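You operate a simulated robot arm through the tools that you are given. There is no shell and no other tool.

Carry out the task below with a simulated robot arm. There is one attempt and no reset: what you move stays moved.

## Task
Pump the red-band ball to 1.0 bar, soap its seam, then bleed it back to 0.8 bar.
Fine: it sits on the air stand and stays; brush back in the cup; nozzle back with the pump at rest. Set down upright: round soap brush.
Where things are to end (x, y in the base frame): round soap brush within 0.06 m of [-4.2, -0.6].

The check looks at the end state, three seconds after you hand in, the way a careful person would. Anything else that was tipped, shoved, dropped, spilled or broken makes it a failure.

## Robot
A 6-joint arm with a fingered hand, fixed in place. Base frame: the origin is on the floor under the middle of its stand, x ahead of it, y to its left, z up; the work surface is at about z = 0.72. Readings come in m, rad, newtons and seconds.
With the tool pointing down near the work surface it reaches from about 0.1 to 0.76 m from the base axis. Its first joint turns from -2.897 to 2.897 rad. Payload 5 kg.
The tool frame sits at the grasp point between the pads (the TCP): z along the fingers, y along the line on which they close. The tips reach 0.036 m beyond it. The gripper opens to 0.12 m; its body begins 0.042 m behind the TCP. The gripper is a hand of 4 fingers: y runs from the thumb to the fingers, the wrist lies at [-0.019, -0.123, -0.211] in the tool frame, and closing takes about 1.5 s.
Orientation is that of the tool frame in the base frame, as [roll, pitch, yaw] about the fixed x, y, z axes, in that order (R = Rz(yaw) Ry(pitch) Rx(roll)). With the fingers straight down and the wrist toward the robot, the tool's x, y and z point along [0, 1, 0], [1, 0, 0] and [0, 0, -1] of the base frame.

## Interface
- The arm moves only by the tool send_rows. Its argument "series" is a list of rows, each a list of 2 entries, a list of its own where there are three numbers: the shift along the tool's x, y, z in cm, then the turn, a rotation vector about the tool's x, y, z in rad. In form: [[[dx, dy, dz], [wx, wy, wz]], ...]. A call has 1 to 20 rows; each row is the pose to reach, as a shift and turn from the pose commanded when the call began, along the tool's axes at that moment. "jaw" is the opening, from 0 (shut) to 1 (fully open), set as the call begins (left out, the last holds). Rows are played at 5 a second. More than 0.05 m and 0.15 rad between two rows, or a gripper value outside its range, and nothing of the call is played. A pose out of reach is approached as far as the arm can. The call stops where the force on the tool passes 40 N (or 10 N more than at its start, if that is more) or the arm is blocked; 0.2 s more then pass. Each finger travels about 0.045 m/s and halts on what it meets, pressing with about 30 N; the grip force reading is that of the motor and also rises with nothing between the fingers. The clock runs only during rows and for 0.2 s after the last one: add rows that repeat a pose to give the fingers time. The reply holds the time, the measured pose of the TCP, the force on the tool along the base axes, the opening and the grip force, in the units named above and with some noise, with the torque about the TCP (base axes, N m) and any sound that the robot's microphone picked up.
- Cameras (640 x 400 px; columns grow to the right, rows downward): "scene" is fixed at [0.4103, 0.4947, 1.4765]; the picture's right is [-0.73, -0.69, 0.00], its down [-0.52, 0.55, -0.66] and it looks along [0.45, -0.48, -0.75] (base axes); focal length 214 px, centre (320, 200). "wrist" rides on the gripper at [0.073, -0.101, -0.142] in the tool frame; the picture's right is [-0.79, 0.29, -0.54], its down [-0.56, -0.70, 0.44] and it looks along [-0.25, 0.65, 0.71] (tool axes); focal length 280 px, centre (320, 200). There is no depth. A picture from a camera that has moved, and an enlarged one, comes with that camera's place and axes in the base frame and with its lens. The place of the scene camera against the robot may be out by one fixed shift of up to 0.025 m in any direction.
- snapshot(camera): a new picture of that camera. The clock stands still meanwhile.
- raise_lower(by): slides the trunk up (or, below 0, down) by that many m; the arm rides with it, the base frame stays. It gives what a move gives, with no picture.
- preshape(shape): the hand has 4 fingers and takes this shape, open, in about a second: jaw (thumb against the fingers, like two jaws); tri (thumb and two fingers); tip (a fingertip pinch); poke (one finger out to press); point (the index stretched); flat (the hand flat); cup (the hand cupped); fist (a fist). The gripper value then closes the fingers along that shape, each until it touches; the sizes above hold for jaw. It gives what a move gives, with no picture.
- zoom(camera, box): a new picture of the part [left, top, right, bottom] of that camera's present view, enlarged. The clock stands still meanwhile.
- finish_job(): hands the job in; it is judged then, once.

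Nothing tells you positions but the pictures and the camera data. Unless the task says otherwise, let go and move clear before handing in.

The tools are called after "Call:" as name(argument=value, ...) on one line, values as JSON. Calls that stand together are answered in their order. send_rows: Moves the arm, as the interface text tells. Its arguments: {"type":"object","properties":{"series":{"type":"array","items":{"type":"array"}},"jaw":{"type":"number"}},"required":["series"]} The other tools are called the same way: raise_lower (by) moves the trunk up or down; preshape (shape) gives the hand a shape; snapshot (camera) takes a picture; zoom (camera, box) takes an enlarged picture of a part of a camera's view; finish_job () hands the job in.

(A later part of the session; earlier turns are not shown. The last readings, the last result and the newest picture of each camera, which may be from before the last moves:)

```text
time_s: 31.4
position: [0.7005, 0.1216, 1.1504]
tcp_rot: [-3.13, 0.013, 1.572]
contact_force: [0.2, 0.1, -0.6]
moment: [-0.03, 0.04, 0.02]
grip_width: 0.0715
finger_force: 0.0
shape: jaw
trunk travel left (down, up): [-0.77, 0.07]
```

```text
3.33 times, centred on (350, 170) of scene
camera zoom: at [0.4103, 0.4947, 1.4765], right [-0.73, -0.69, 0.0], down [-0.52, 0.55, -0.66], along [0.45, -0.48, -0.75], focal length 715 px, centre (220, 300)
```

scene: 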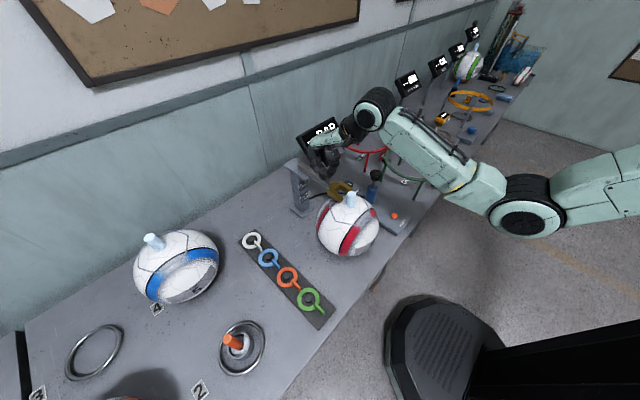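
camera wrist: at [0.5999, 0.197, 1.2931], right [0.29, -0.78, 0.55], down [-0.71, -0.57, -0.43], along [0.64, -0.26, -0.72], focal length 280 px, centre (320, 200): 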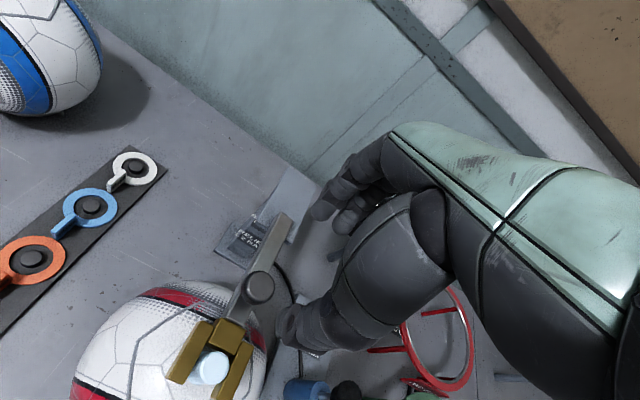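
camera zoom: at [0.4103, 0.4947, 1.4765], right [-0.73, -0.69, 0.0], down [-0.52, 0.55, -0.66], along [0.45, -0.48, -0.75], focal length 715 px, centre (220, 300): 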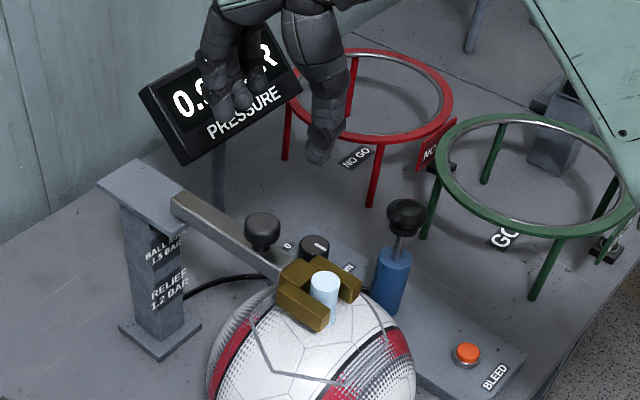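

The nozzle stays put at 0.9 bar. Now I move over the pump knob at about (0.669, -0.101) and open the hand.

Call:
send_rows(series=[[[-4.4, -0.6, 0], [0, 0, 0]], [[-8.9, -1.2, 0], [0, 0, 0]], [[-13.3, -1.8, 0], [0, 0, 0]], [[-17.8, -2.5, 0], [0, 0, 0]], [[-22.2, -3.1, 0], [0, 0, 0]], [[-22.2, -3.1, 4], [0, 0, 0]], [[-22.2, -3.1, 8], [0, 0, 0]]], jaw=1)

Call:
snapshot(camera="wrist")

Call:
zoom(camera="scene", box=[290, 110, 430, 230])

```text
time_s: 33.0
position: [0.6692, -0.0999, 1.0717]
tcp_rot: [-3.13, 0.013, 1.571]
contact_force: [0.9, 0.1, -0.5]
moment: [-0.01, 0.01, -0.01]
grip_width: 0.1197
finger_force: 0.1
shape: jaw
trunk travel left (down, up): [-0.77, 0.07]
```

```text
taken
camera wrist: at [0.5673, -0.0261, 1.2147], right [0.29, -0.78, 0.55], down [-0.71, -0.57, -0.43], along [0.65, -0.26, -0.72], focal length 280 px, centre (320, 200)
```

wrist: 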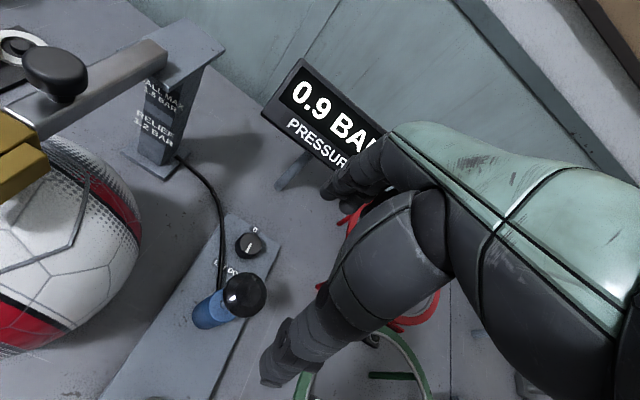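

```text
3.33 times, centred on (360, 170) of scene
camera zoom: at [0.4103, 0.4947, 1.4765], right [-0.73, -0.69, 0.0], down [-0.52, 0.55, -0.66], along [0.45, -0.48, -0.75], focal length 715 px, centre (187, 300)
```

zoom: 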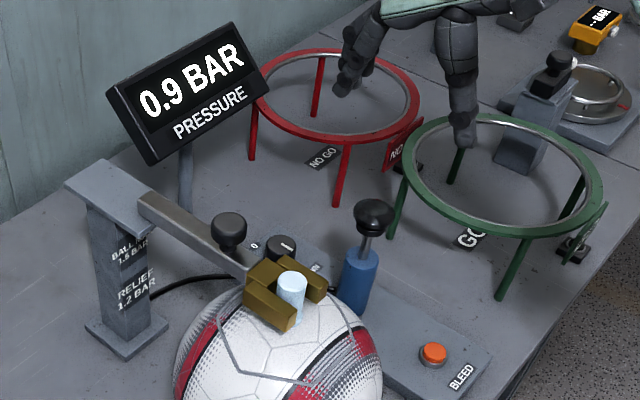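

The pump knob is directly below, at about (0.671, -0.100, 0.902). I zoom in on the dial and pump before pumping.

Call:
zoom(camera="wrist", box=[180, 200, 300, 340])

```text
2.86 times, centred on (240, 270) of wrist
camera zoom: at [0.5673, -0.0261, 1.2147], right [0.29, -0.78, 0.55], down [-0.71, -0.57, -0.43], along [0.65, -0.26, -0.72], focal length 801 px, centre (549, 0)
```

zoom: 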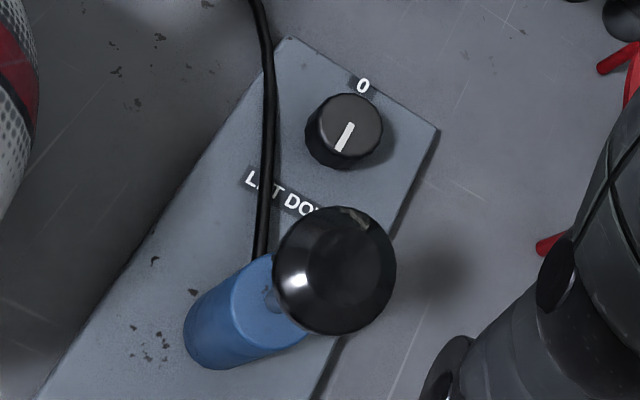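

The dial is untouched and pressure holds. I descend around the pump knob and grip it with the fingertips.

Call:
send_rows(series=[[[0, 0.1, 4], [0, 0, 0]], [[0, 0.1, 8], [0, 0, 0]], [[0, 0.1, 12], [0, 0, 0]], [[0, 0.1, 14.8], [0, 0, 0]]])

Call:
zoom(camera="scene", box=[290, 110, 430, 230])

Call:
snapshot(camera="wrist")

```text
time_s: 34.0
position: [0.6671, -0.1026, 0.9248]
tcp_rot: [-3.132, 0.014, 1.57]
contact_force: [0.4, 0.1, -0.2]
moment: [-0.03, 0.0, -0.02]
grip_width: 0.1197
finger_force: 0.0
shape: jaw
trunk travel left (down, up): [-0.77, 0.07]
```

```text
3.33 times, centred on (360, 170) of scene
camera zoom: at [0.4103, 0.4947, 1.4765], right [-0.73, -0.69, 0.0], down [-0.52, 0.55, -0.66], along [0.45, -0.48, -0.75], focal length 715 px, centre (187, 300)
```

zoom: 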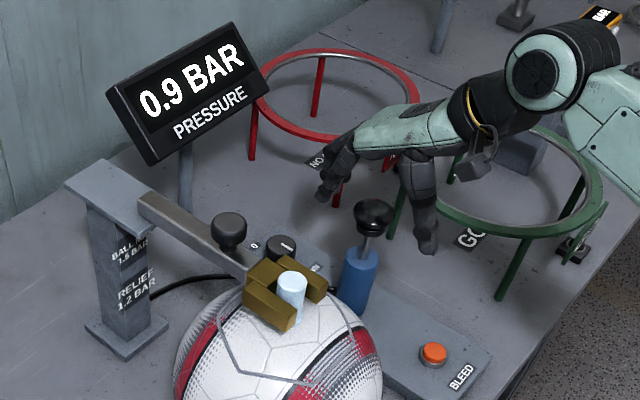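

```text
taken
camera wrist: at [0.5667, -0.0276, 1.0674], right [0.29, -0.78, 0.55], down [-0.71, -0.57, -0.43], along [0.65, -0.26, -0.72], focal length 280 px, centre (320, 200)
```

wrist: 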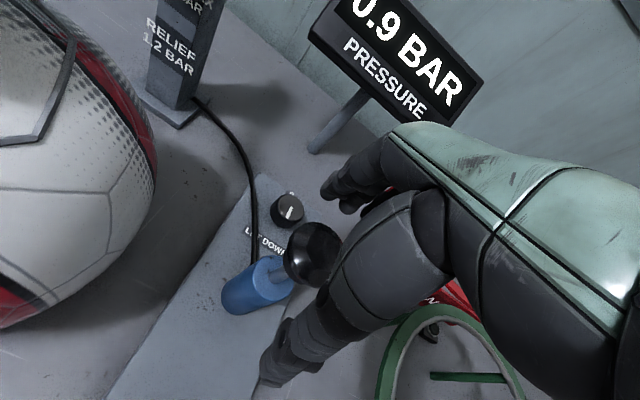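

The knob is between thumb and fingers, about 4 mm to the left. I correct that and close.

Call:
send_rows(series=[[[0.3, 0.1, 0], [0, 0, 0]], [[0.3, 0.1, 0], [0, 0, 0]], [[0.3, 0.1, 0], [0, 0, 0]], [[0.3, 0.1, 0], [0, 0, 0]], [[0.3, 0.1, 0], [0, 0, 0]], [[0.3, 0.1, 0], [0, 0, 0]], [[0.3, 0.1, 0], [0, 0, 0]], [[0.3, 0.1, 0], [0, 0, 0]]], jaw=0)

Call:
zoom(camera="scene", box=[290, 110, 430, 230])

```text
time_s: 35.8
position: [0.6685, -0.0987, 0.9233]
tcp_rot: [-3.127, 0.011, 1.572]
contact_force: [-4.5, 0.1, -8.1]
moment: [0.07, 0.16, -0.04]
grip_width: 0.0375
finger_force: 29.9
shape: jaw
trunk travel left (down, up): [-0.77, 0.07]
```

```text
3.33 times, centred on (360, 170) of scene
camera zoom: at [0.4103, 0.4947, 1.4765], right [-0.73, -0.69, 0.0], down [-0.52, 0.55, -0.66], along [0.45, -0.48, -0.75], focal length 715 px, centre (187, 300)
```

zoom: 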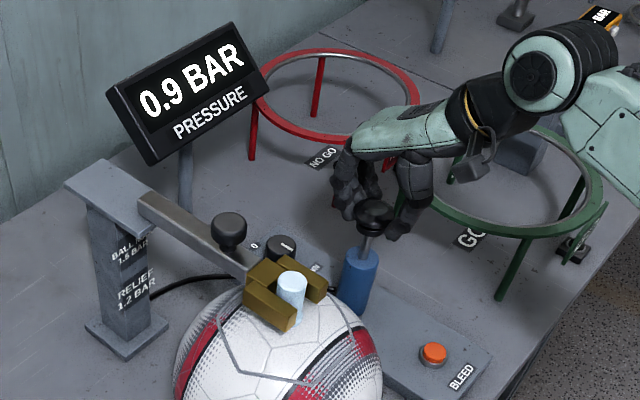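

The pump knob is gripped. I push down gently in steps and watch the gauge.

Call:
send_rows(series=[[[0, 0, 0.7], [0, 0, 0]], [[0, 0, 1.4], [0, 0, 0]], [[0, 0, 2.1], [0, 0, 0]]])

Call:
zoom(camera="scene", box=[290, 110, 430, 230])

```text
time_s: 36.6
position: [0.6674, -0.099, 0.9058]
tcp_rot: [-3.134, 0.014, 1.572]
contact_force: [-9.7, 4.7, 3.1]
moment: [0.12, -0.21, -0.04]
grip_width: 0.0352
finger_force: 30.3
shape: jaw
trunk travel left (down, up): [-0.77, 0.07]
```

```text
3.33 times, centred on (360, 170) of scene
camera zoom: at [0.4103, 0.4947, 1.4765], right [-0.73, -0.69, 0.0], down [-0.52, 0.55, -0.66], along [0.45, -0.48, -0.75], focal length 715 px, centre (187, 300)
```

zoom: 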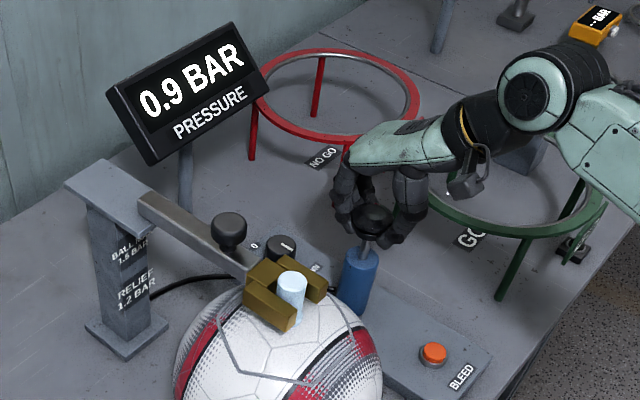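

The fingers moved down 1.8 cm with the knob following partly and no change yet on the gauge. I push on further.

Call:
send_rows(series=[[[0, 0, 0.7], [0, 0, 0]], [[0, 0, 1.4], [0, 0, 0]], [[0, 0, 2.1], [0, 0, 0]]])

Call:
zoom(camera="scene", box=[290, 110, 430, 230])

```text
time_s: 37.4
position: [0.6673, -0.0974, 0.8841]
tcp_rot: [-3.132, 0.016, 1.571]
contact_force: [-11.1, 7.1, 5.8]
moment: [0.13, -0.2, -0.04]
grip_width: 0.0357
finger_force: 30.7
shape: jaw
trunk travel left (down, up): [-0.77, 0.07]
```

```text
3.33 times, centred on (360, 170) of scene
camera zoom: at [0.4103, 0.4947, 1.4765], right [-0.73, -0.69, 0.0], down [-0.52, 0.55, -0.66], along [0.45, -0.48, -0.75], focal length 715 px, centre (187, 300)
```

zoom: 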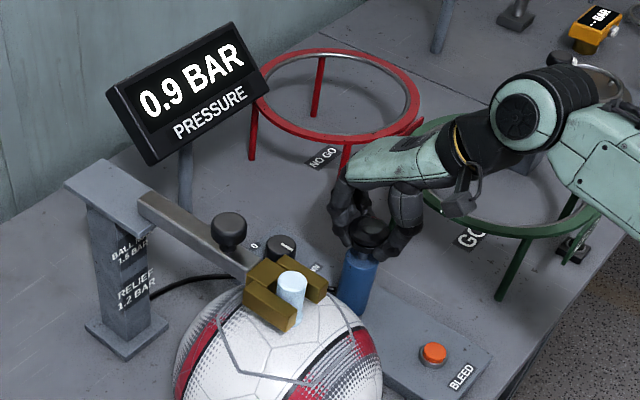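

The plunger is well down now and the gauge still reads 0.9. I go the last bit, then draw it back up.

Call:
send_rows(series=[[[0, 0, 0.4], [0, 0, 0]], [[0, 0, 0.8], [0, 0, 0]]])

Call:
zoom(camera="scene", box=[290, 110, 430, 230])

```text
time_s: 38.0
position: [0.6675, -0.0986, 0.8767]
tcp_rot: [-3.133, 0.013, 1.571]
contact_force: [-11.0, 8.3, 6.5]
moment: [0.2, -0.21, 0.0]
grip_width: 0.0354
finger_force: 30.2
shape: jaw
trunk travel left (down, up): [-0.77, 0.07]
```

```text
3.33 times, centred on (360, 170) of scene
camera zoom: at [0.4103, 0.4947, 1.4765], right [-0.73, -0.69, 0.0], down [-0.52, 0.55, -0.66], along [0.45, -0.48, -0.75], focal length 715 px, centre (187, 300)
```

zoom: 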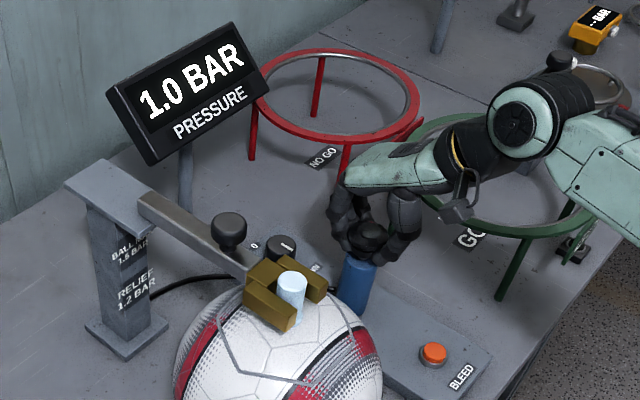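

The gauge flipped to 1.0 bar. I draw the plunger back up with the hand to its rest height.

Call:
send_rows(series=[[[0, 0, -1], [0, 0, 0]], [[0, 0, -2], [0, 0, 0]], [[0, 0, -3], [0, 0, 0]], [[0, 0, -4], [0, 0, 0]]])

Call:
zoom(camera="scene", box=[290, 110, 430, 230])

```text
time_s: 39.0
position: [0.6671, -0.1003, 0.9137]
tcp_rot: [-3.124, 0.011, 1.571]
contact_force: [-14.2, 8.8, -7.7]
moment: [0.14, -0.2, 0.04]
grip_width: 0.0344
finger_force: 30.0
shape: jaw
trunk travel left (down, up): [-0.77, 0.07]
```

```text
3.33 times, centred on (360, 170) of scene
camera zoom: at [0.4103, 0.4947, 1.4765], right [-0.73, -0.69, 0.0], down [-0.52, 0.55, -0.66], along [0.45, -0.48, -0.75], focal length 715 px, centre (187, 300)
```

zoom: 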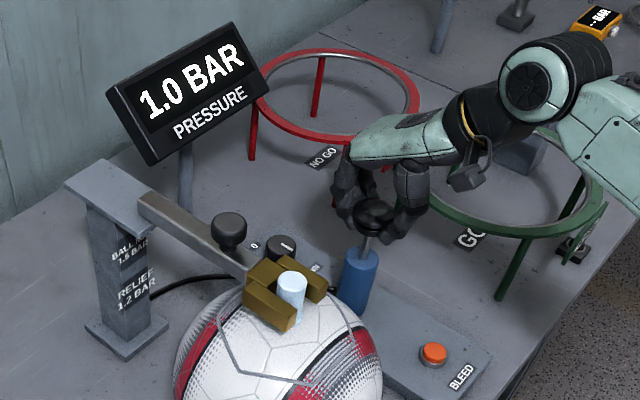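

The plunger is back at its original height and the gauge holds 1.0 bar. I let go and rise clear.

Call:
send_rows(series=[[[0, 0, 0], [0, 0, 0]], [[0, 0, 0], [0, 0, 0]], [[0, 0, 0], [0, 0, 0]], [[0, 0, 0], [0, 0, 0]], [[0, 0, 0], [0, 0, 0]], [[0, 0, 0], [0, 0, 0]], [[0, 0, -4], [0, 0, 0]], [[0, 0, -8], [0, 0, 0]], [[0, 0, -12], [0, 0, 0]], [[0, 0, -16], [0, 0, 0]]], jaw=1)

Call:
zoom(camera="scene", box=[290, 110, 430, 230])

Call:
snapshot(camera="wrist")

```text
time_s: 41.2
position: [0.6721, -0.0974, 1.0739]
tcp_rot: [-3.132, 0.013, 1.572]
contact_force: [-0.4, -0.1, 0.2]
moment: [-0.02, 0.01, -0.02]
grip_width: 0.1199
finger_force: 0.0
shape: jaw
trunk travel left (down, up): [-0.77, 0.07]
```

```text
3.33 times, centred on (360, 170) of scene
camera zoom: at [0.4103, 0.4947, 1.4765], right [-0.73, -0.69, 0.0], down [-0.52, 0.55, -0.66], along [0.45, -0.48, -0.75], focal length 715 px, centre (187, 300)
```

zoom: 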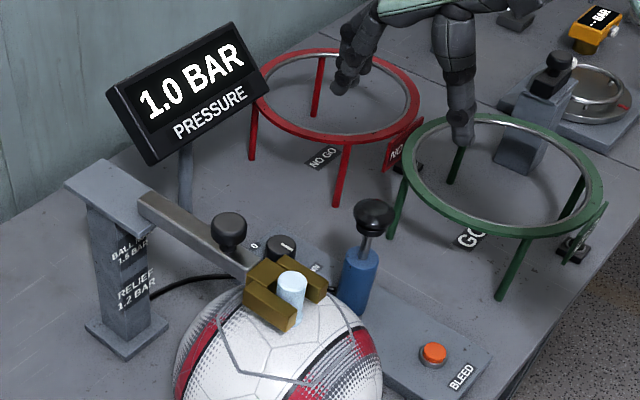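

```text
taken
camera wrist: at [0.569, -0.0235, 1.2174], right [0.29, -0.78, 0.55], down [-0.71, -0.57, -0.43], along [0.64, -0.26, -0.72], focal length 280 px, centre (320, 200)
```

wrist: 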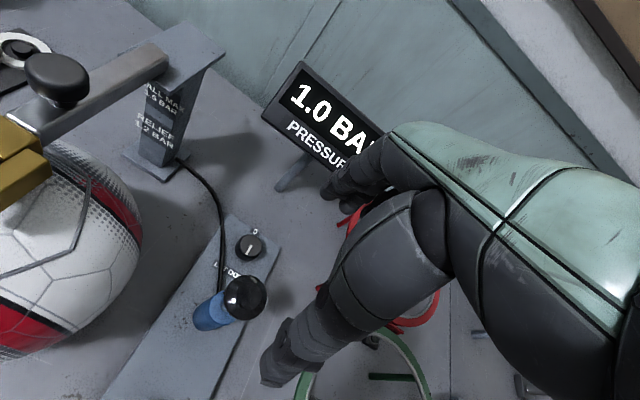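

The plunger stands at its original height and the gauge holds 1.0 bar. Now for the brush: I swing left at a safe height to about 0.70 m radius, facing the cup.

Call:
send_rows(series=[[[0, 0, -4.6], [0, 0, 0]], [[4.3, 0.7, -4.6], [0, 0, -0.0545]], [[8.7, 1.1, -4.6], [0, 0, -0.109]], [[13.2, 1.2, -4.6], [0, 0, -0.1635]], [[17.6, 0.95, -4.6], [0, 0, -0.218]], [[22.0, 0.4, -4.6], [0, 0, -0.2725]], [[26.4, -0.35, -4.6], [0, 0, -0.327]], [[30.7, -1.4, -4.6], [0, 0, -0.3815]], [[35.0, -2.8, -4.6], [0, 0, -0.436]], [[39.2, -4.4, -4.6], [0, 0, -0.4905]], [[43.3, -6.4, -4.6], [0, 0, -0.545]], [[47.2, -8.5, -4.6], [0, 0, -0.5995]], [[51.0, -11.0, -4.6], [0, 0, -0.654]], [[54.7, -13.6, -4.6], [0, 0, -0.7085]], [[58.1, -16.5, -4.6], [0, 0, -0.763]]])

Call:
snapshot(camera="wrist")

Call:
snapshot(camera="scene")

```text
time_s: 44.4
position: [0.5059, 0.4862, 1.1153]
tcp_rot: [-3.126, 0.002, 2.332]
contact_force: [0.0, -0.1, 0.1]
moment: [-0.02, -0.02, -0.01]
grip_width: 0.1196
finger_force: 0.1
shape: jaw
trunk travel left (down, up): [-0.77, 0.07]
```

```text
taken
camera wrist: at [0.3819, 0.4692, 1.2593], right [0.76, -0.36, 0.54], down [-0.12, -0.89, -0.43], along [0.64, 0.26, -0.72], focal length 280 px, centre (320, 200)
```

wrist: 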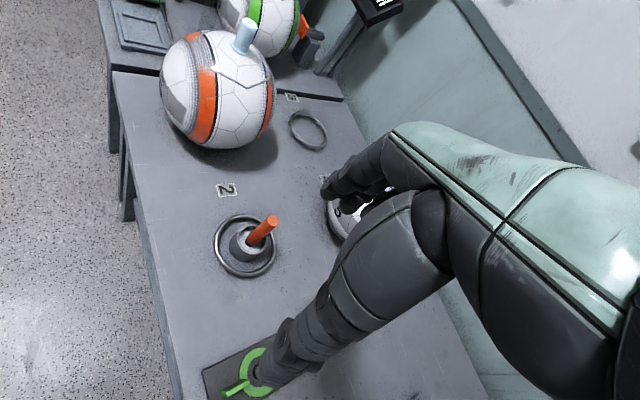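

```text
taken
```

scene: 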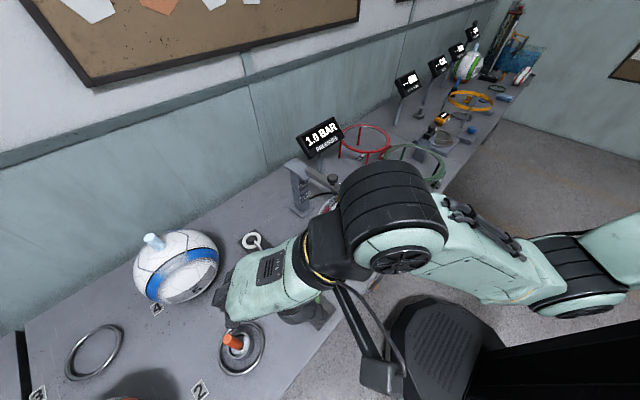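

The brush handle top again comes out at about (0.616, 0.590). I zoom in for a precise fix before extending.

Call:
zoom(camera="wrist", box=[195, 190, 315, 290])

```text
4.00 times, centred on (255, 240) of wrist
camera zoom: at [0.3819, 0.4692, 1.2593], right [0.76, -0.36, 0.54], down [-0.12, -0.89, -0.43], along [0.64, 0.26, -0.72], focal length 1122 px, centre (580, 40)
```

zoom: 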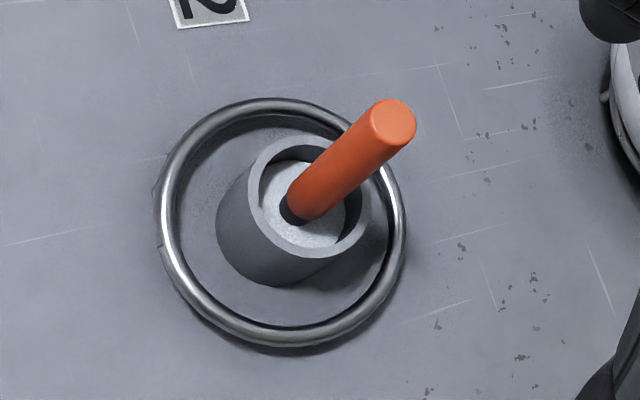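

The refined handle position is about (0.618, 0.589), top near z 0.86, almost vertical. I extend radially to be above it, still high, and see whether the arm reaches.

Call:
send_rows(series=[[[0, 3.8, 0], [0, 0, 0]], [[-0.1, 7.6, 0], [0, 0, 0]], [[-0.2, 11.4, 0], [0, 0, 0]], [[-0.3, 15.2, 0], [0, 0, 0]]])

Call:
snapshot(camera="wrist")

Call:
snapshot(camera="scene")

```text
time_s: 45.4
position: [0.6195, 0.5889, 1.1112]
tcp_rot: [-3.122, 0.001, 2.334]
contact_force: [0.1, 0.1, -0.4]
moment: [-0.01, 0.01, 0.02]
grip_width: 0.1201
finger_force: 0.1
shape: jaw
trunk travel left (down, up): [-0.77, 0.07]
```

```text
taken
camera wrist: at [0.4968, 0.5726, 1.2557], right [0.76, -0.36, 0.54], down [-0.13, -0.9, -0.43], along [0.64, 0.26, -0.73], focal length 280 px, centre (320, 200)
```

wrist: 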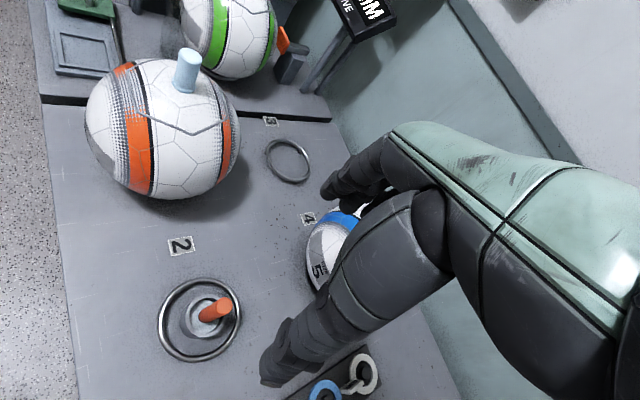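

```text
taken
```

scene: 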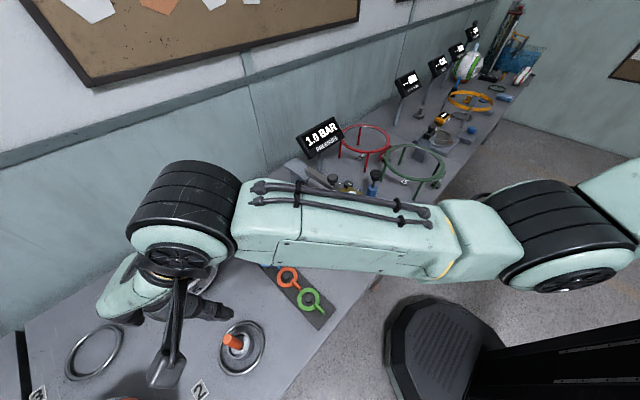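

The hand is above the brush at r = 0.855 pointing straight down. I lower it with the trunk, keeping the arm pose, first by 15 cm.

Call:
raise_lower(by=-0.15)

Call:
snapshot(camera="wrist")

Call:
snapshot(camera="scene")

```text
time_s: 47.1
position: [0.6185, 0.5874, 0.9641]
tcp_rot: [-3.123, 0.002, 2.335]
contact_force: [-0.8, 0.4, 0.3]
moment: [-0.01, -0.01, -0.03]
grip_width: 0.1199
finger_force: 0.0
shape: jaw
trunk travel left (down, up): [-0.62, 0.22]
```

```text
taken
camera wrist: at [0.4953, 0.571, 1.1077], right [0.76, -0.36, 0.54], down [-0.12, -0.89, -0.43], along [0.64, 0.26, -0.72], focal length 280 px, centre (320, 200)
```

wrist: 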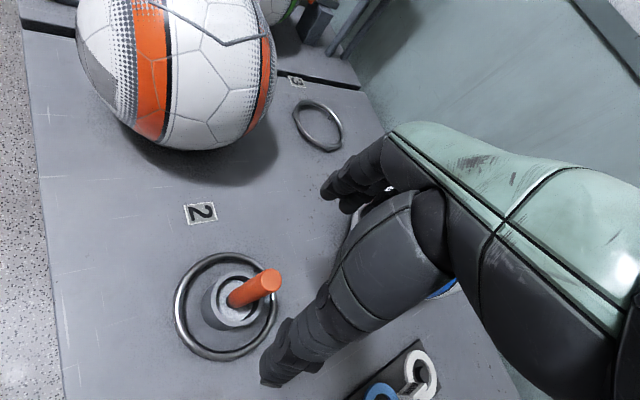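

```text
taken
```

scene: 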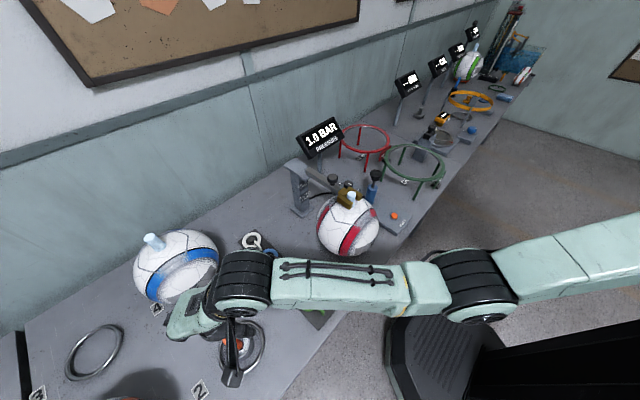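

The alignment still holds, with the handle within about 2 mm of the grasp point. I lower the remaining 12 cm.

Call:
raise_lower(by=-0.118)

Call:
snapshot(camera="wrist")

Call:
zoom(camera="scene", box=[120, 220, 340, 400])

```text
time_s: 48.6
position: [0.6188, 0.5867, 0.8452]
tcp_rot: [-3.125, 0.0, 2.333]
contact_force: [-0.6, 0.5, 0.4]
moment: [0.01, -0.01, 0.0]
grip_width: 0.1197
finger_force: 0.0
shape: jaw
trunk travel left (down, up): [-0.502, 0.338]
```

```text
taken
camera wrist: at [0.4953, 0.571, 0.9897], right [0.76, -0.36, 0.54], down [-0.12, -0.89, -0.43], along [0.64, 0.26, -0.72], focal length 280 px, centre (320, 200)
```

wrist: 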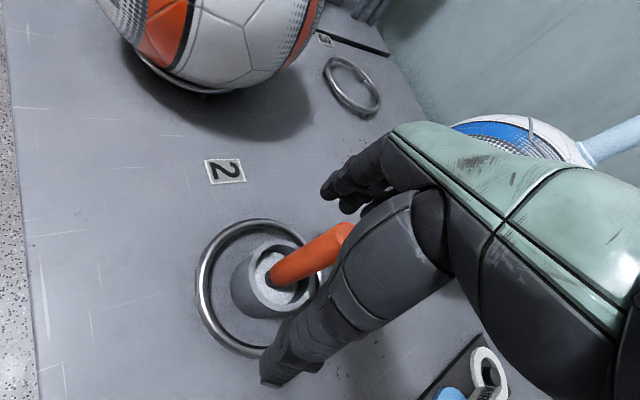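

```text
2.22 times, centred on (230, 310) of scene
camera zoom: at [0.4103, 0.4947, 1.4765], right [-0.73, -0.69, 0.0], down [-0.52, 0.55, -0.66], along [0.45, -0.48, -0.75], focal length 477 px, centre (520, -44)
```

zoom: 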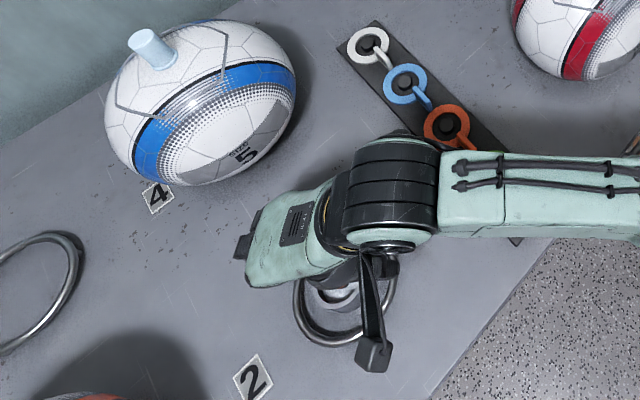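

The handle stands between thumb and fingers. I close on it.

Call:
send_rows(series=[[[0, 0, 0], [0, 0, 0]], [[0, 0, 0], [0, 0, 0]], [[0, 0, 0], [0, 0, 0]], [[0, 0, 0], [0, 0, 0]], [[0, 0, 0], [0, 0, 0]], [[0, 0, 0], [0, 0, 0]], [[0, 0, 0], [0, 0, 0]], [[0, 0, 0], [0, 0, 0]], [[0, 0, 0], [0, 0, 0]], [[0, 0, 0], [0, 0, 0]]], jaw=0)

Call:
snapshot(camera="wrist")

```text
time_s: 50.8
position: [0.6189, 0.5872, 0.8461]
tcp_rot: [-3.123, 0.003, 2.334]
contact_force: [-0.1, -0.5, 0.1]
moment: [-0.01, -0.02, 0.02]
grip_width: 0.0114
finger_force: 29.6
shape: jaw
trunk travel left (down, up): [-0.502, 0.338]
```

```text
taken
camera wrist: at [0.4954, 0.571, 0.9894], right [0.76, -0.36, 0.54], down [-0.12, -0.89, -0.43], along [0.64, 0.26, -0.72], focal length 280 px, centre (320, 200)
```

wrist: 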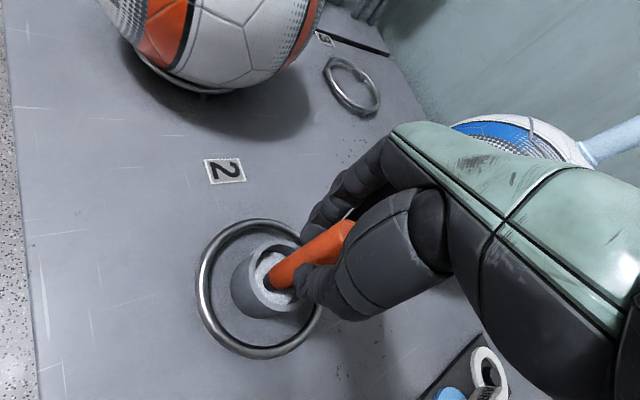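

The fingers have the handle (reading 11 mm at 30 N). I lift slowly with the trunk and check that only the brush comes, not the cup.

Call:
raise_lower(by=0.05)

Call:
snapshot(camera="wrist")

```text
time_s: 51.8
position: [0.6193, 0.5869, 0.8945]
tcp_rot: [-3.126, 0.002, 2.333]
contact_force: [0.8, 0.5, -0.7]
moment: [0.01, 0.03, 0.01]
grip_width: 0.0114
finger_force: 30.2
shape: jaw
trunk travel left (down, up): [-0.552, 0.288]
```

```text
taken
camera wrist: at [0.4955, 0.5711, 1.0393], right [0.76, -0.36, 0.54], down [-0.12, -0.89, -0.43], along [0.64, 0.26, -0.72], focal length 280 px, centre (320, 200)
```

wrist: 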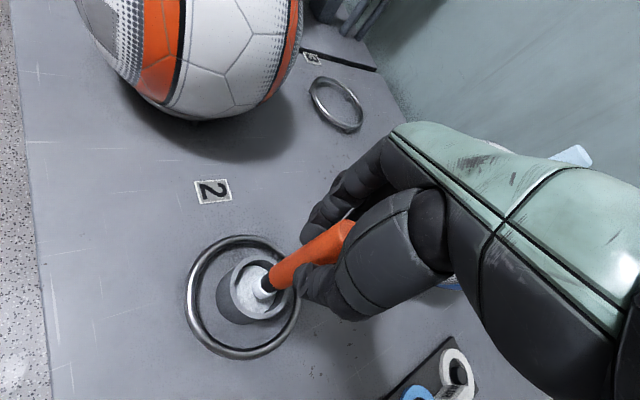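

Only the brush rises (black ferrule, white bristles) and the cup stays. I lift it fully clear.

Call:
raise_lower(by=0.1)

Call:
snapshot(camera="wrist")

Call:
zoom(camera="wrist", box=[160, 180, 400, 380])

```text
time_s: 53.1
position: [0.6194, 0.5863, 0.995]
tcp_rot: [-3.123, 0.001, 2.335]
contact_force: [-0.3, 0.4, -0.7]
moment: [-0.01, 0.02, -0.02]
grip_width: 0.0113
finger_force: 29.3
shape: jaw
trunk travel left (down, up): [-0.652, 0.188]
```

```text
taken
camera wrist: at [0.4956, 0.5712, 1.1392], right [0.76, -0.36, 0.54], down [-0.12, -0.89, -0.43], along [0.64, 0.26, -0.72], focal length 280 px, centre (320, 200)
```

wrist: 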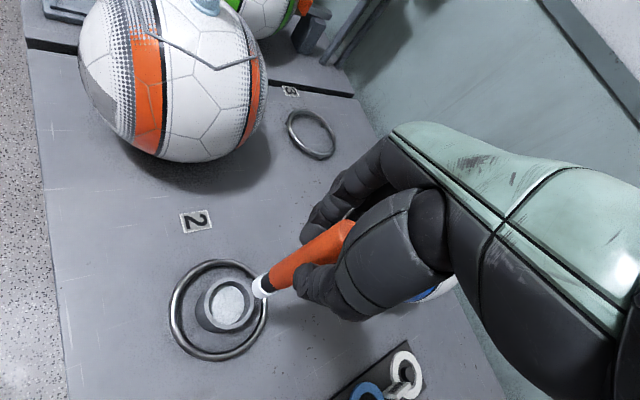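

```text
2.00 times, centred on (280, 280) of wrist
camera zoom: at [0.4956, 0.5712, 1.1392], right [0.76, -0.36, 0.54], down [-0.12, -0.89, -0.43], along [0.64, 0.26, -0.72], focal length 561 px, centre (400, 40)
```

zoom: 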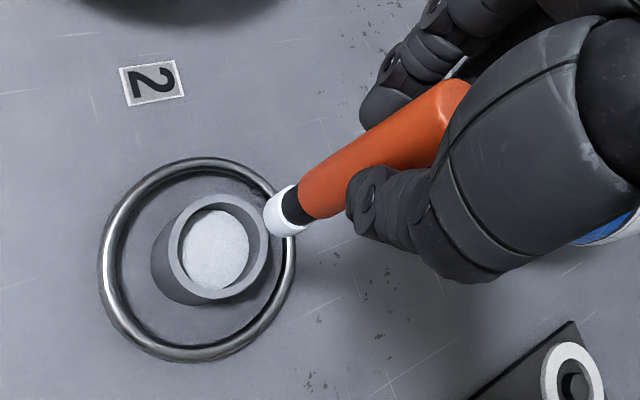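

The brush hangs cleanly from the hand, tip about 12 cm below the grasp point. I raise the trunk back up and carry it over toward the near side of the red ball.

Call:
raise_lower(by=0.12)

Call:
send_rows(series=[[[0, -4, 0], [0, 0, 0]], [[0, -8, 0], [0, 0, 0]], [[0, -12, 0], [0, 0, 0]], [[0, -16, 0], [0, 0, 0]], [[0, -20, 0], [0, 0, 0]], [[-3.5, -22.5, 0], [0, 0, 0.073]], [[-7.0, -25.0, 0], [0, 0, 0.147]], [[-10.6, -27.4, 0], [0, 0, 0.22]], [[-14.1, -29.9, 0], [0, 0, 0.294]], [[-17.6, -32.4, 0], [0, 0, 0.367]], [[-21.1, -34.9, 0], [0, 0, 0.44]], [[-24.6, -37.4, 0], [0, 0, 0.514]]])

Call:
snapshot(camera="wrist")

Call:
snapshot(camera="scene")

```text
time_s: 54.6
position: [0.619, 0.5867, 1.114]
tcp_rot: [-3.123, 0.002, 2.335]
contact_force: [-0.5, -0.1, 0.6]
moment: [0.01, -0.01, 0.03]
grip_width: 0.0113
finger_force: 30.4
shape: jaw
trunk travel left (down, up): [-0.772, 0.068]
```

```text
time_s: 57.2
position: [0.5184, 0.1499, 1.1243]
tcp_rot: [-3.129, 0.008, 1.818]
contact_force: [-0.4, -0.8, -0.2]
moment: [0.06, -0.01, -0.01]
grip_width: 0.011
finger_force: 30.1
shape: jaw
trunk travel left (down, up): [-0.772, 0.068]
```

```text
taken
camera wrist: at [0.4021, 0.1961, 1.2666], right [0.48, -0.69, 0.54], down [-0.55, -0.72, -0.43], along [0.69, -0.09, -0.72], focal length 280 px, centre (320, 200)
```

wrist: 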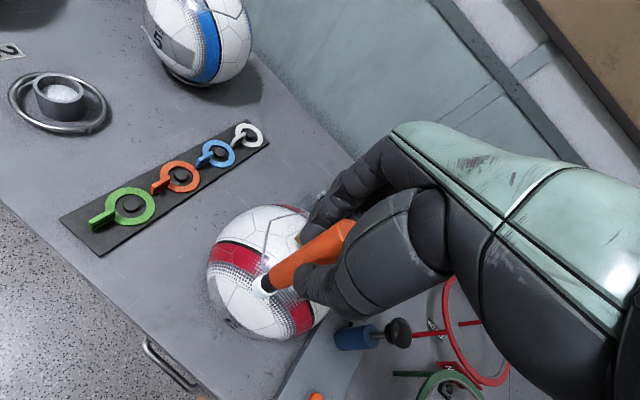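

```text
taken
```

scene: 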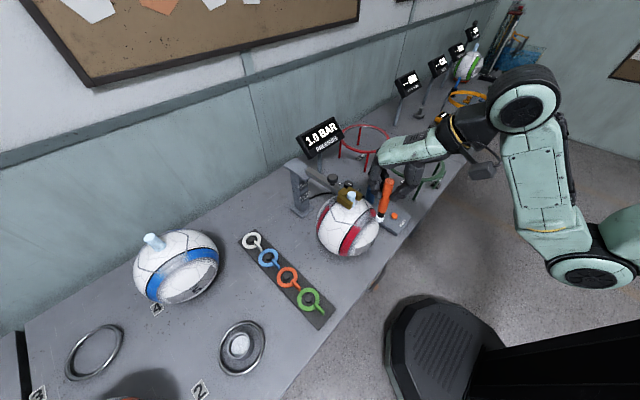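

I can see the brush in both views, hanging near the ball's near side. I zoom to measure its tip position relative to the ball.

Call:
zoom(camera="scene", box=[310, 160, 430, 260])

Call:
zoom(camera="wrist", box=[190, 190, 350, 350])

```text
4.00 times, centred on (370, 210) of scene
camera zoom: at [0.4103, 0.4947, 1.4765], right [-0.73, -0.69, 0.0], down [-0.52, 0.55, -0.66], along [0.45, -0.48, -0.75], focal length 858 px, centre (120, 160)
```

zoom: 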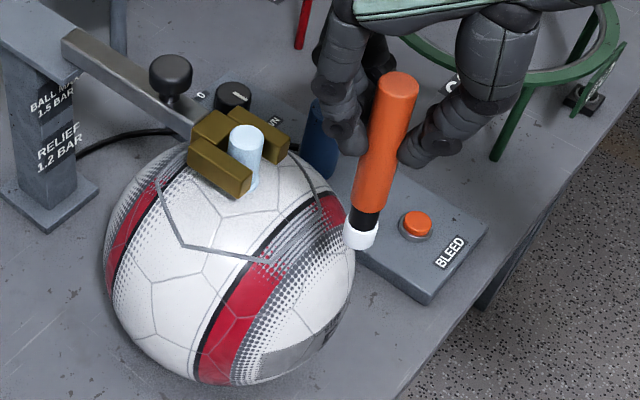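

```text
2.50 times, centred on (270, 270) of wrist
camera zoom: at [0.4021, 0.1961, 1.2666], right [0.48, -0.69, 0.54], down [-0.55, -0.72, -0.43], along [0.69, -0.09, -0.72], focal length 701 px, centre (445, 25)
```

zoom: 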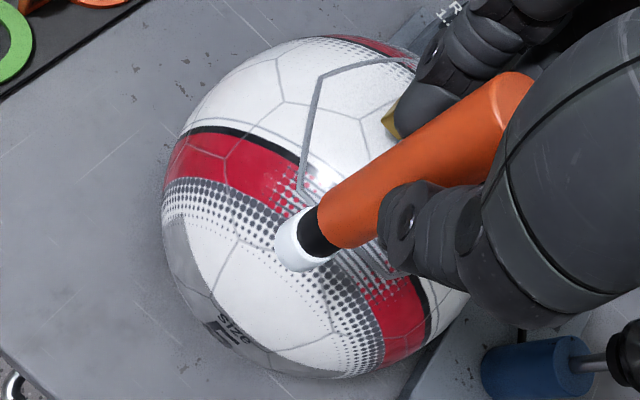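

The tip is about 12 cm below the grasp point. The seam hexagon runs through roughly (0.574, 0.155), (0.572, 0.086), (0.621, 0.052), (0.682, 0.085), (0.684, 0.154) and (0.635, 0.188). I move over the middle of the near edge.

Call:
send_rows(series=[[[-1.5, 1.5, 1], [0, 0, 0]], [[-3, 3, 2.5], [0, 0, 0]], [[-4.2, 4.6, 4], [0, 0, 0]], [[-4.2, 4.6, 5.4], [0, 0, 0]]])

Call:
zoom(camera="scene", box=[310, 160, 430, 260])

Call:
zoom(camera="wrist", box=[150, 190, 350, 350])

```text
time_s: 58.2
position: [0.5721, 0.1198, 1.0687]
tcp_rot: [-3.131, 0.011, 1.819]
contact_force: [-0.3, 0.2, -0.1]
moment: [0.01, -0.03, 0.02]
grip_width: 0.0107
finger_force: 30.0
shape: jaw
trunk travel left (down, up): [-0.772, 0.068]
```

```text
4.00 times, centred on (370, 210) of scene
camera zoom: at [0.4103, 0.4947, 1.4765], right [-0.73, -0.69, 0.0], down [-0.52, 0.55, -0.66], along [0.45, -0.48, -0.75], focal length 858 px, centre (120, 160)
```

zoom: 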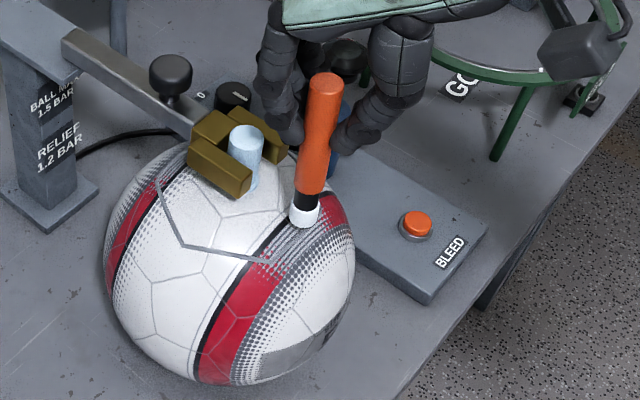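

```text
2.50 times, centred on (250, 270) of wrist
camera zoom: at [0.4563, 0.167, 1.2114], right [0.48, -0.69, 0.55], down [-0.55, -0.72, -0.43], along [0.69, -0.09, -0.72], focal length 701 px, centre (495, 25)
```

zoom: 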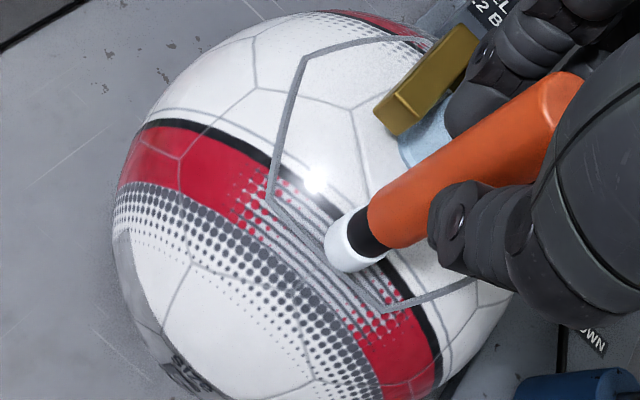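

The tip hangs just above the middle of the near seam edge. I lower in 3–4 mm steps until I feel light contact.

Call:
send_rows(series=[[[0, 0, 0.4], [0, 0, 0]], [[0, 0, 0.8], [0, 0, 0]], [[0, 0, 1.2], [0, 0, 0]], [[0, 0, 1.6], [0, 0, 0]], [[0, 0, 2.0], [0, 0, 0]]])

Call:
zoom(camera="wrist", box=[150, 190, 350, 350])

```text
time_s: 59.4
position: [0.5724, 0.1203, 1.0489]
tcp_rot: [-3.129, 0.011, 1.82]
contact_force: [-2.1, 0.6, 3.9]
moment: [0.02, 0.18, 0.03]
grip_width: 0.0119
finger_force: 29.5
shape: jaw
trunk travel left (down, up): [-0.772, 0.068]
```

```text
2.50 times, centred on (250, 270) of wrist
camera zoom: at [0.4556, 0.1672, 1.1918], right [0.48, -0.69, 0.55], down [-0.55, -0.72, -0.43], along [0.69, -0.09, -0.72], focal length 701 px, centre (495, 25)
```

zoom: 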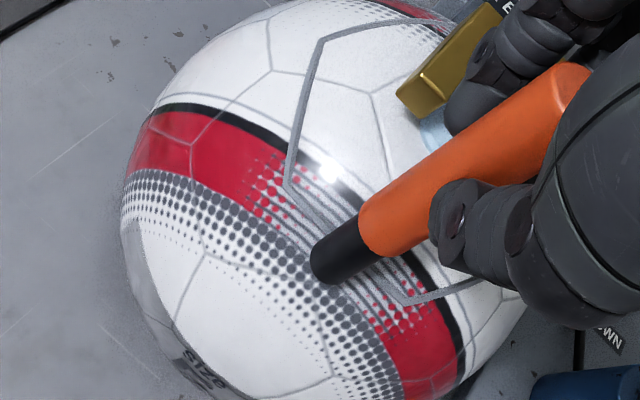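

Light contact (about 4 N), but the slope pushed the tip roughly 1 cm outward of the seam line. I back off slightly, move inward and look again.

Call:
send_rows(series=[[[0, 0, -0.5], [0, 0, 0]], [[-0.2, 0.8, -0.5], [0, 0, 0]]])

Call:
zoom(camera="wrist", box=[200, 200, 320, 320])

Call:
zoom(camera="scene", box=[320, 170, 420, 250])

```text
time_s: 60.0
position: [0.5806, 0.1197, 1.0541]
tcp_rot: [-3.126, 0.011, 1.82]
contact_force: [-1.8, -0.6, 3.0]
moment: [0.0, 0.22, -0.01]
grip_width: 0.0118
finger_force: 30.0
shape: jaw
trunk travel left (down, up): [-0.772, 0.068]
```

```text
3.33 times, centred on (260, 260) of wrist
camera zoom: at [0.464, 0.167, 1.1965], right [0.48, -0.69, 0.55], down [-0.55, -0.72, -0.43], along [0.69, -0.09, -0.72], focal length 935 px, centre (520, 0)
```

zoom: 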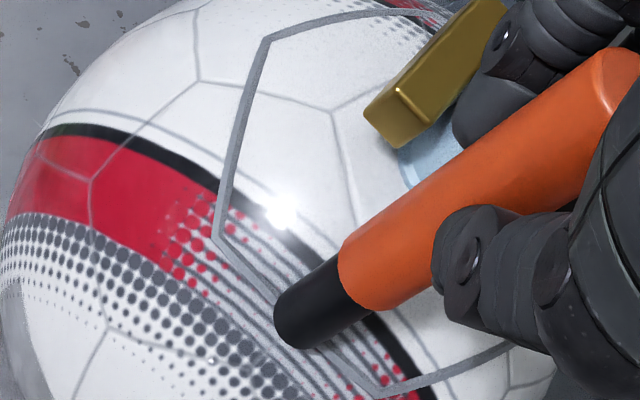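

```text
5.00 times, centred on (370, 210) of scene
camera zoom: at [0.4103, 0.4947, 1.4765], right [-0.73, -0.69, 0.0], down [-0.52, 0.55, -0.66], along [0.45, -0.48, -0.75], focal length 1072 px, centre (70, 150)
```

zoom: 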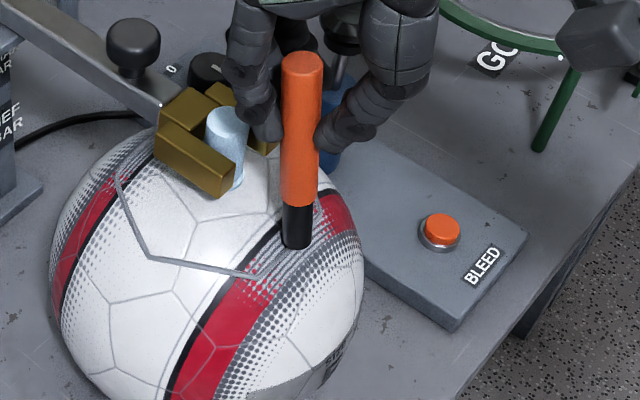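

The white foam that was on the tip is gone, so the brush may have put soap down. I lift a little to look at the ball and the bristles.

Call:
send_rows(series=[[[0, 0, -2], [0, 0, 0]], [[0, -3, -4], [0, 0, 0]], [[0, -6, -5], [0, 0, 0]]])

Call:
zoom(camera="wrist", box=[200, 170, 360, 330])

Call:
zoom(camera="scene", box=[320, 170, 420, 250])

```text
time_s: 60.8
position: [0.5217, 0.1058, 1.1053]
tcp_rot: [-3.131, 0.011, 1.82]
contact_force: [-0.4, -0.1, -1.2]
moment: [0.04, -0.02, -0.01]
grip_width: 0.0117
finger_force: 30.5
shape: jaw
trunk travel left (down, up): [-0.772, 0.068]
```

```text
2.50 times, centred on (280, 250) of wrist
camera zoom: at [0.4055, 0.1522, 1.2482], right [0.48, -0.69, 0.55], down [-0.55, -0.72, -0.43], along [0.69, -0.09, -0.72], focal length 701 px, centre (420, 75)
```

zoom: 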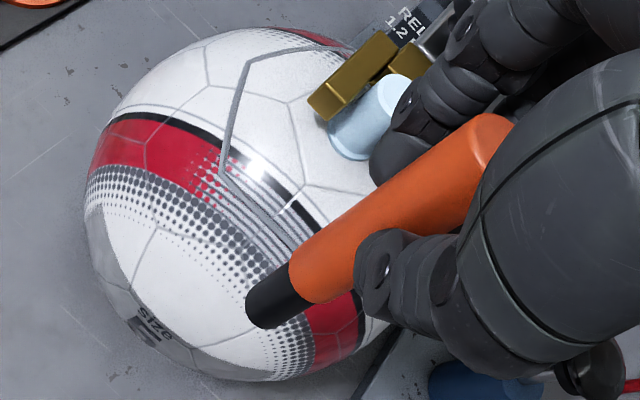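

```text
5.00 times, centred on (370, 210) of scene
camera zoom: at [0.4103, 0.4947, 1.4765], right [-0.73, -0.69, 0.0], down [-0.52, 0.55, -0.66], along [0.45, -0.48, -0.75], focal length 1072 px, centre (70, 150)
```

zoom: 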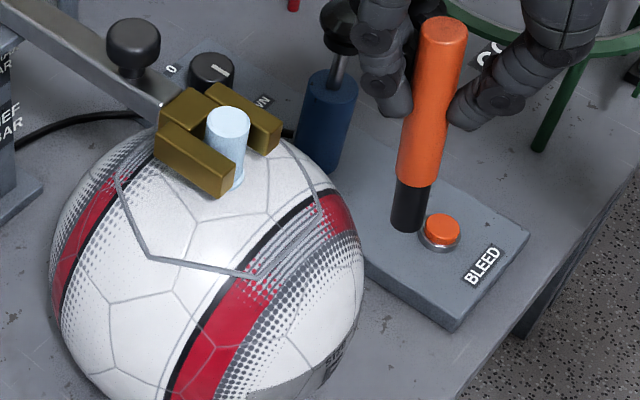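

The bristles look dark now, with no foam left. I zoom tighter on the ball's near seam to see whether any soap was left there.

Call:
zoom(camera="scene", box=[330, 185, 390, 235])

Call:
zoom(camera="wrist", box=[220, 180, 320, 260])

Call:
zoom(camera="scene", box=[380, 180, 420, 220])

Call:
zoom(camera="scene", box=[210, 320, 270, 370])

```text
8.00 times, centred on (360, 210) of scene
camera zoom: at [0.4103, 0.4947, 1.4765], right [-0.73, -0.69, 0.0], down [-0.52, 0.55, -0.66], along [0.45, -0.48, -0.75], focal length 1716 px, centre (0, 120)
```

zoom: 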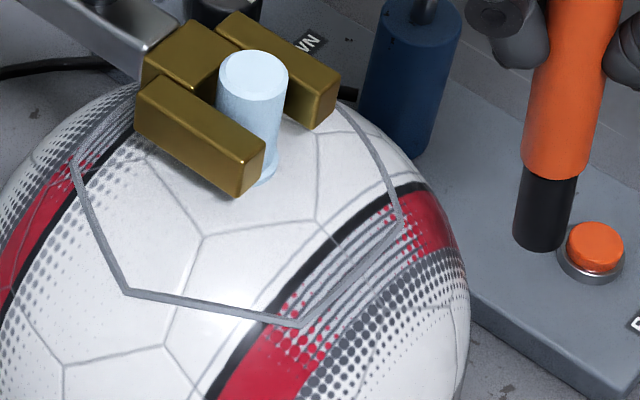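

```text
5.00 times, centred on (270, 220) of wrist
camera zoom: at [0.4055, 0.1522, 1.2482], right [0.48, -0.69, 0.55], down [-0.55, -0.72, -0.43], along [0.69, -0.09, -0.72], focal length 1402 px, centre (570, 100)
```

zoom: 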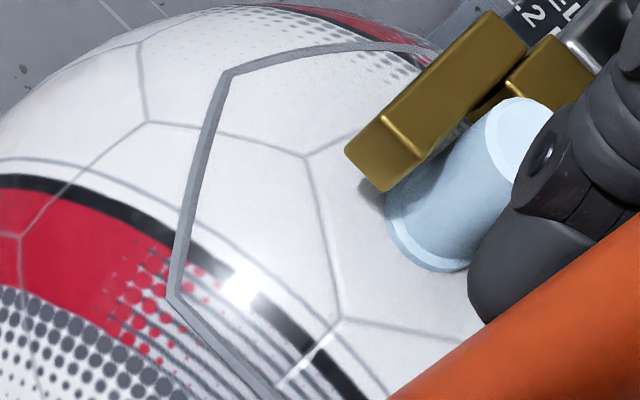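

```text
10.00 times, centred on (400, 200) of scene
camera zoom: at [0.4103, 0.4947, 1.4765], right [-0.73, -0.69, 0.0], down [-0.52, 0.55, -0.66], along [0.45, -0.48, -0.75], focal length 2145 px, centre (-480, 200)
```

zoom: 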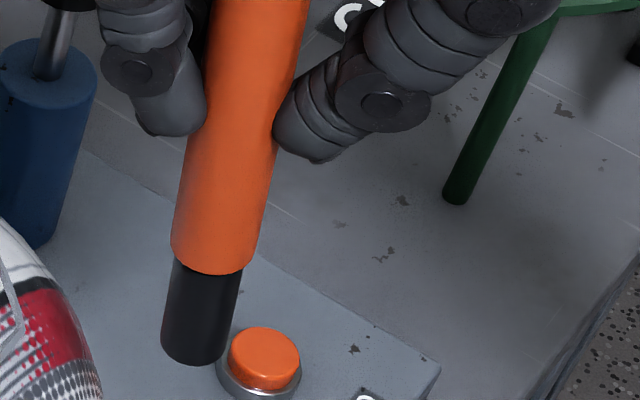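

```text
8.00 times, centred on (240, 345) of scene
camera zoom: at [0.4103, 0.4947, 1.4765], right [-0.73, -0.69, 0.0], down [-0.52, 0.55, -0.66], along [0.45, -0.48, -0.75], focal length 1716 px, centre (960, -960)
```

zoom: 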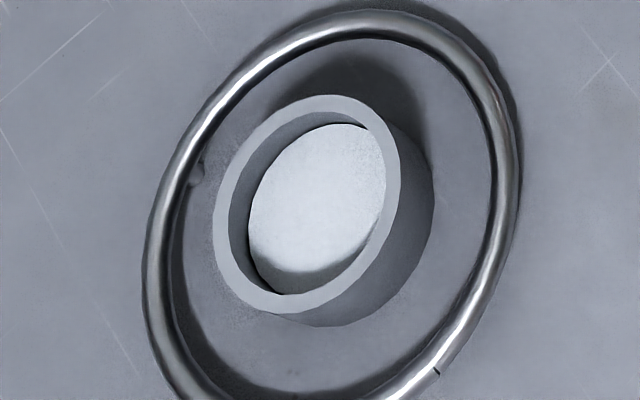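

No foam is visible on the seam and the cup still has its white suds, so the brush probably needs reloading. I shift the hand aside first to inspect the whole near edge unobstructed.

Call:
send_rows(series=[[[-4, 0, -1], [0, 0, 0]], [[-8, 0, -1], [0, 0, 0]]])

Call:
zoom(camera="wrist", box=[130, 110, 290, 250])

```text
time_s: 61.4
position: [0.5424, 0.0266, 1.1126]
tcp_rot: [-3.126, 0.009, 1.821]
contact_force: [-0.5, -0.8, -0.6]
moment: [0.0, 0.02, 0.02]
grip_width: 0.0116
finger_force: 29.6
shape: jaw
trunk travel left (down, up): [-0.772, 0.068]
```

```text
2.86 times, centred on (210, 180) of wrist
camera zoom: at [0.4268, 0.0741, 1.257], right [0.48, -0.69, 0.54], down [-0.55, -0.72, -0.43], along [0.69, -0.09, -0.72], focal length 801 px, centre (634, 257)
```

zoom: 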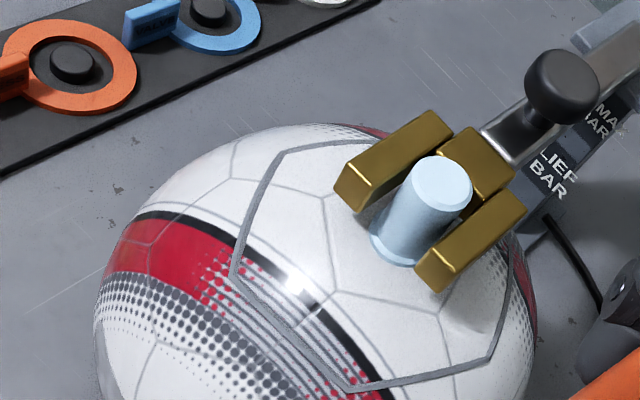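

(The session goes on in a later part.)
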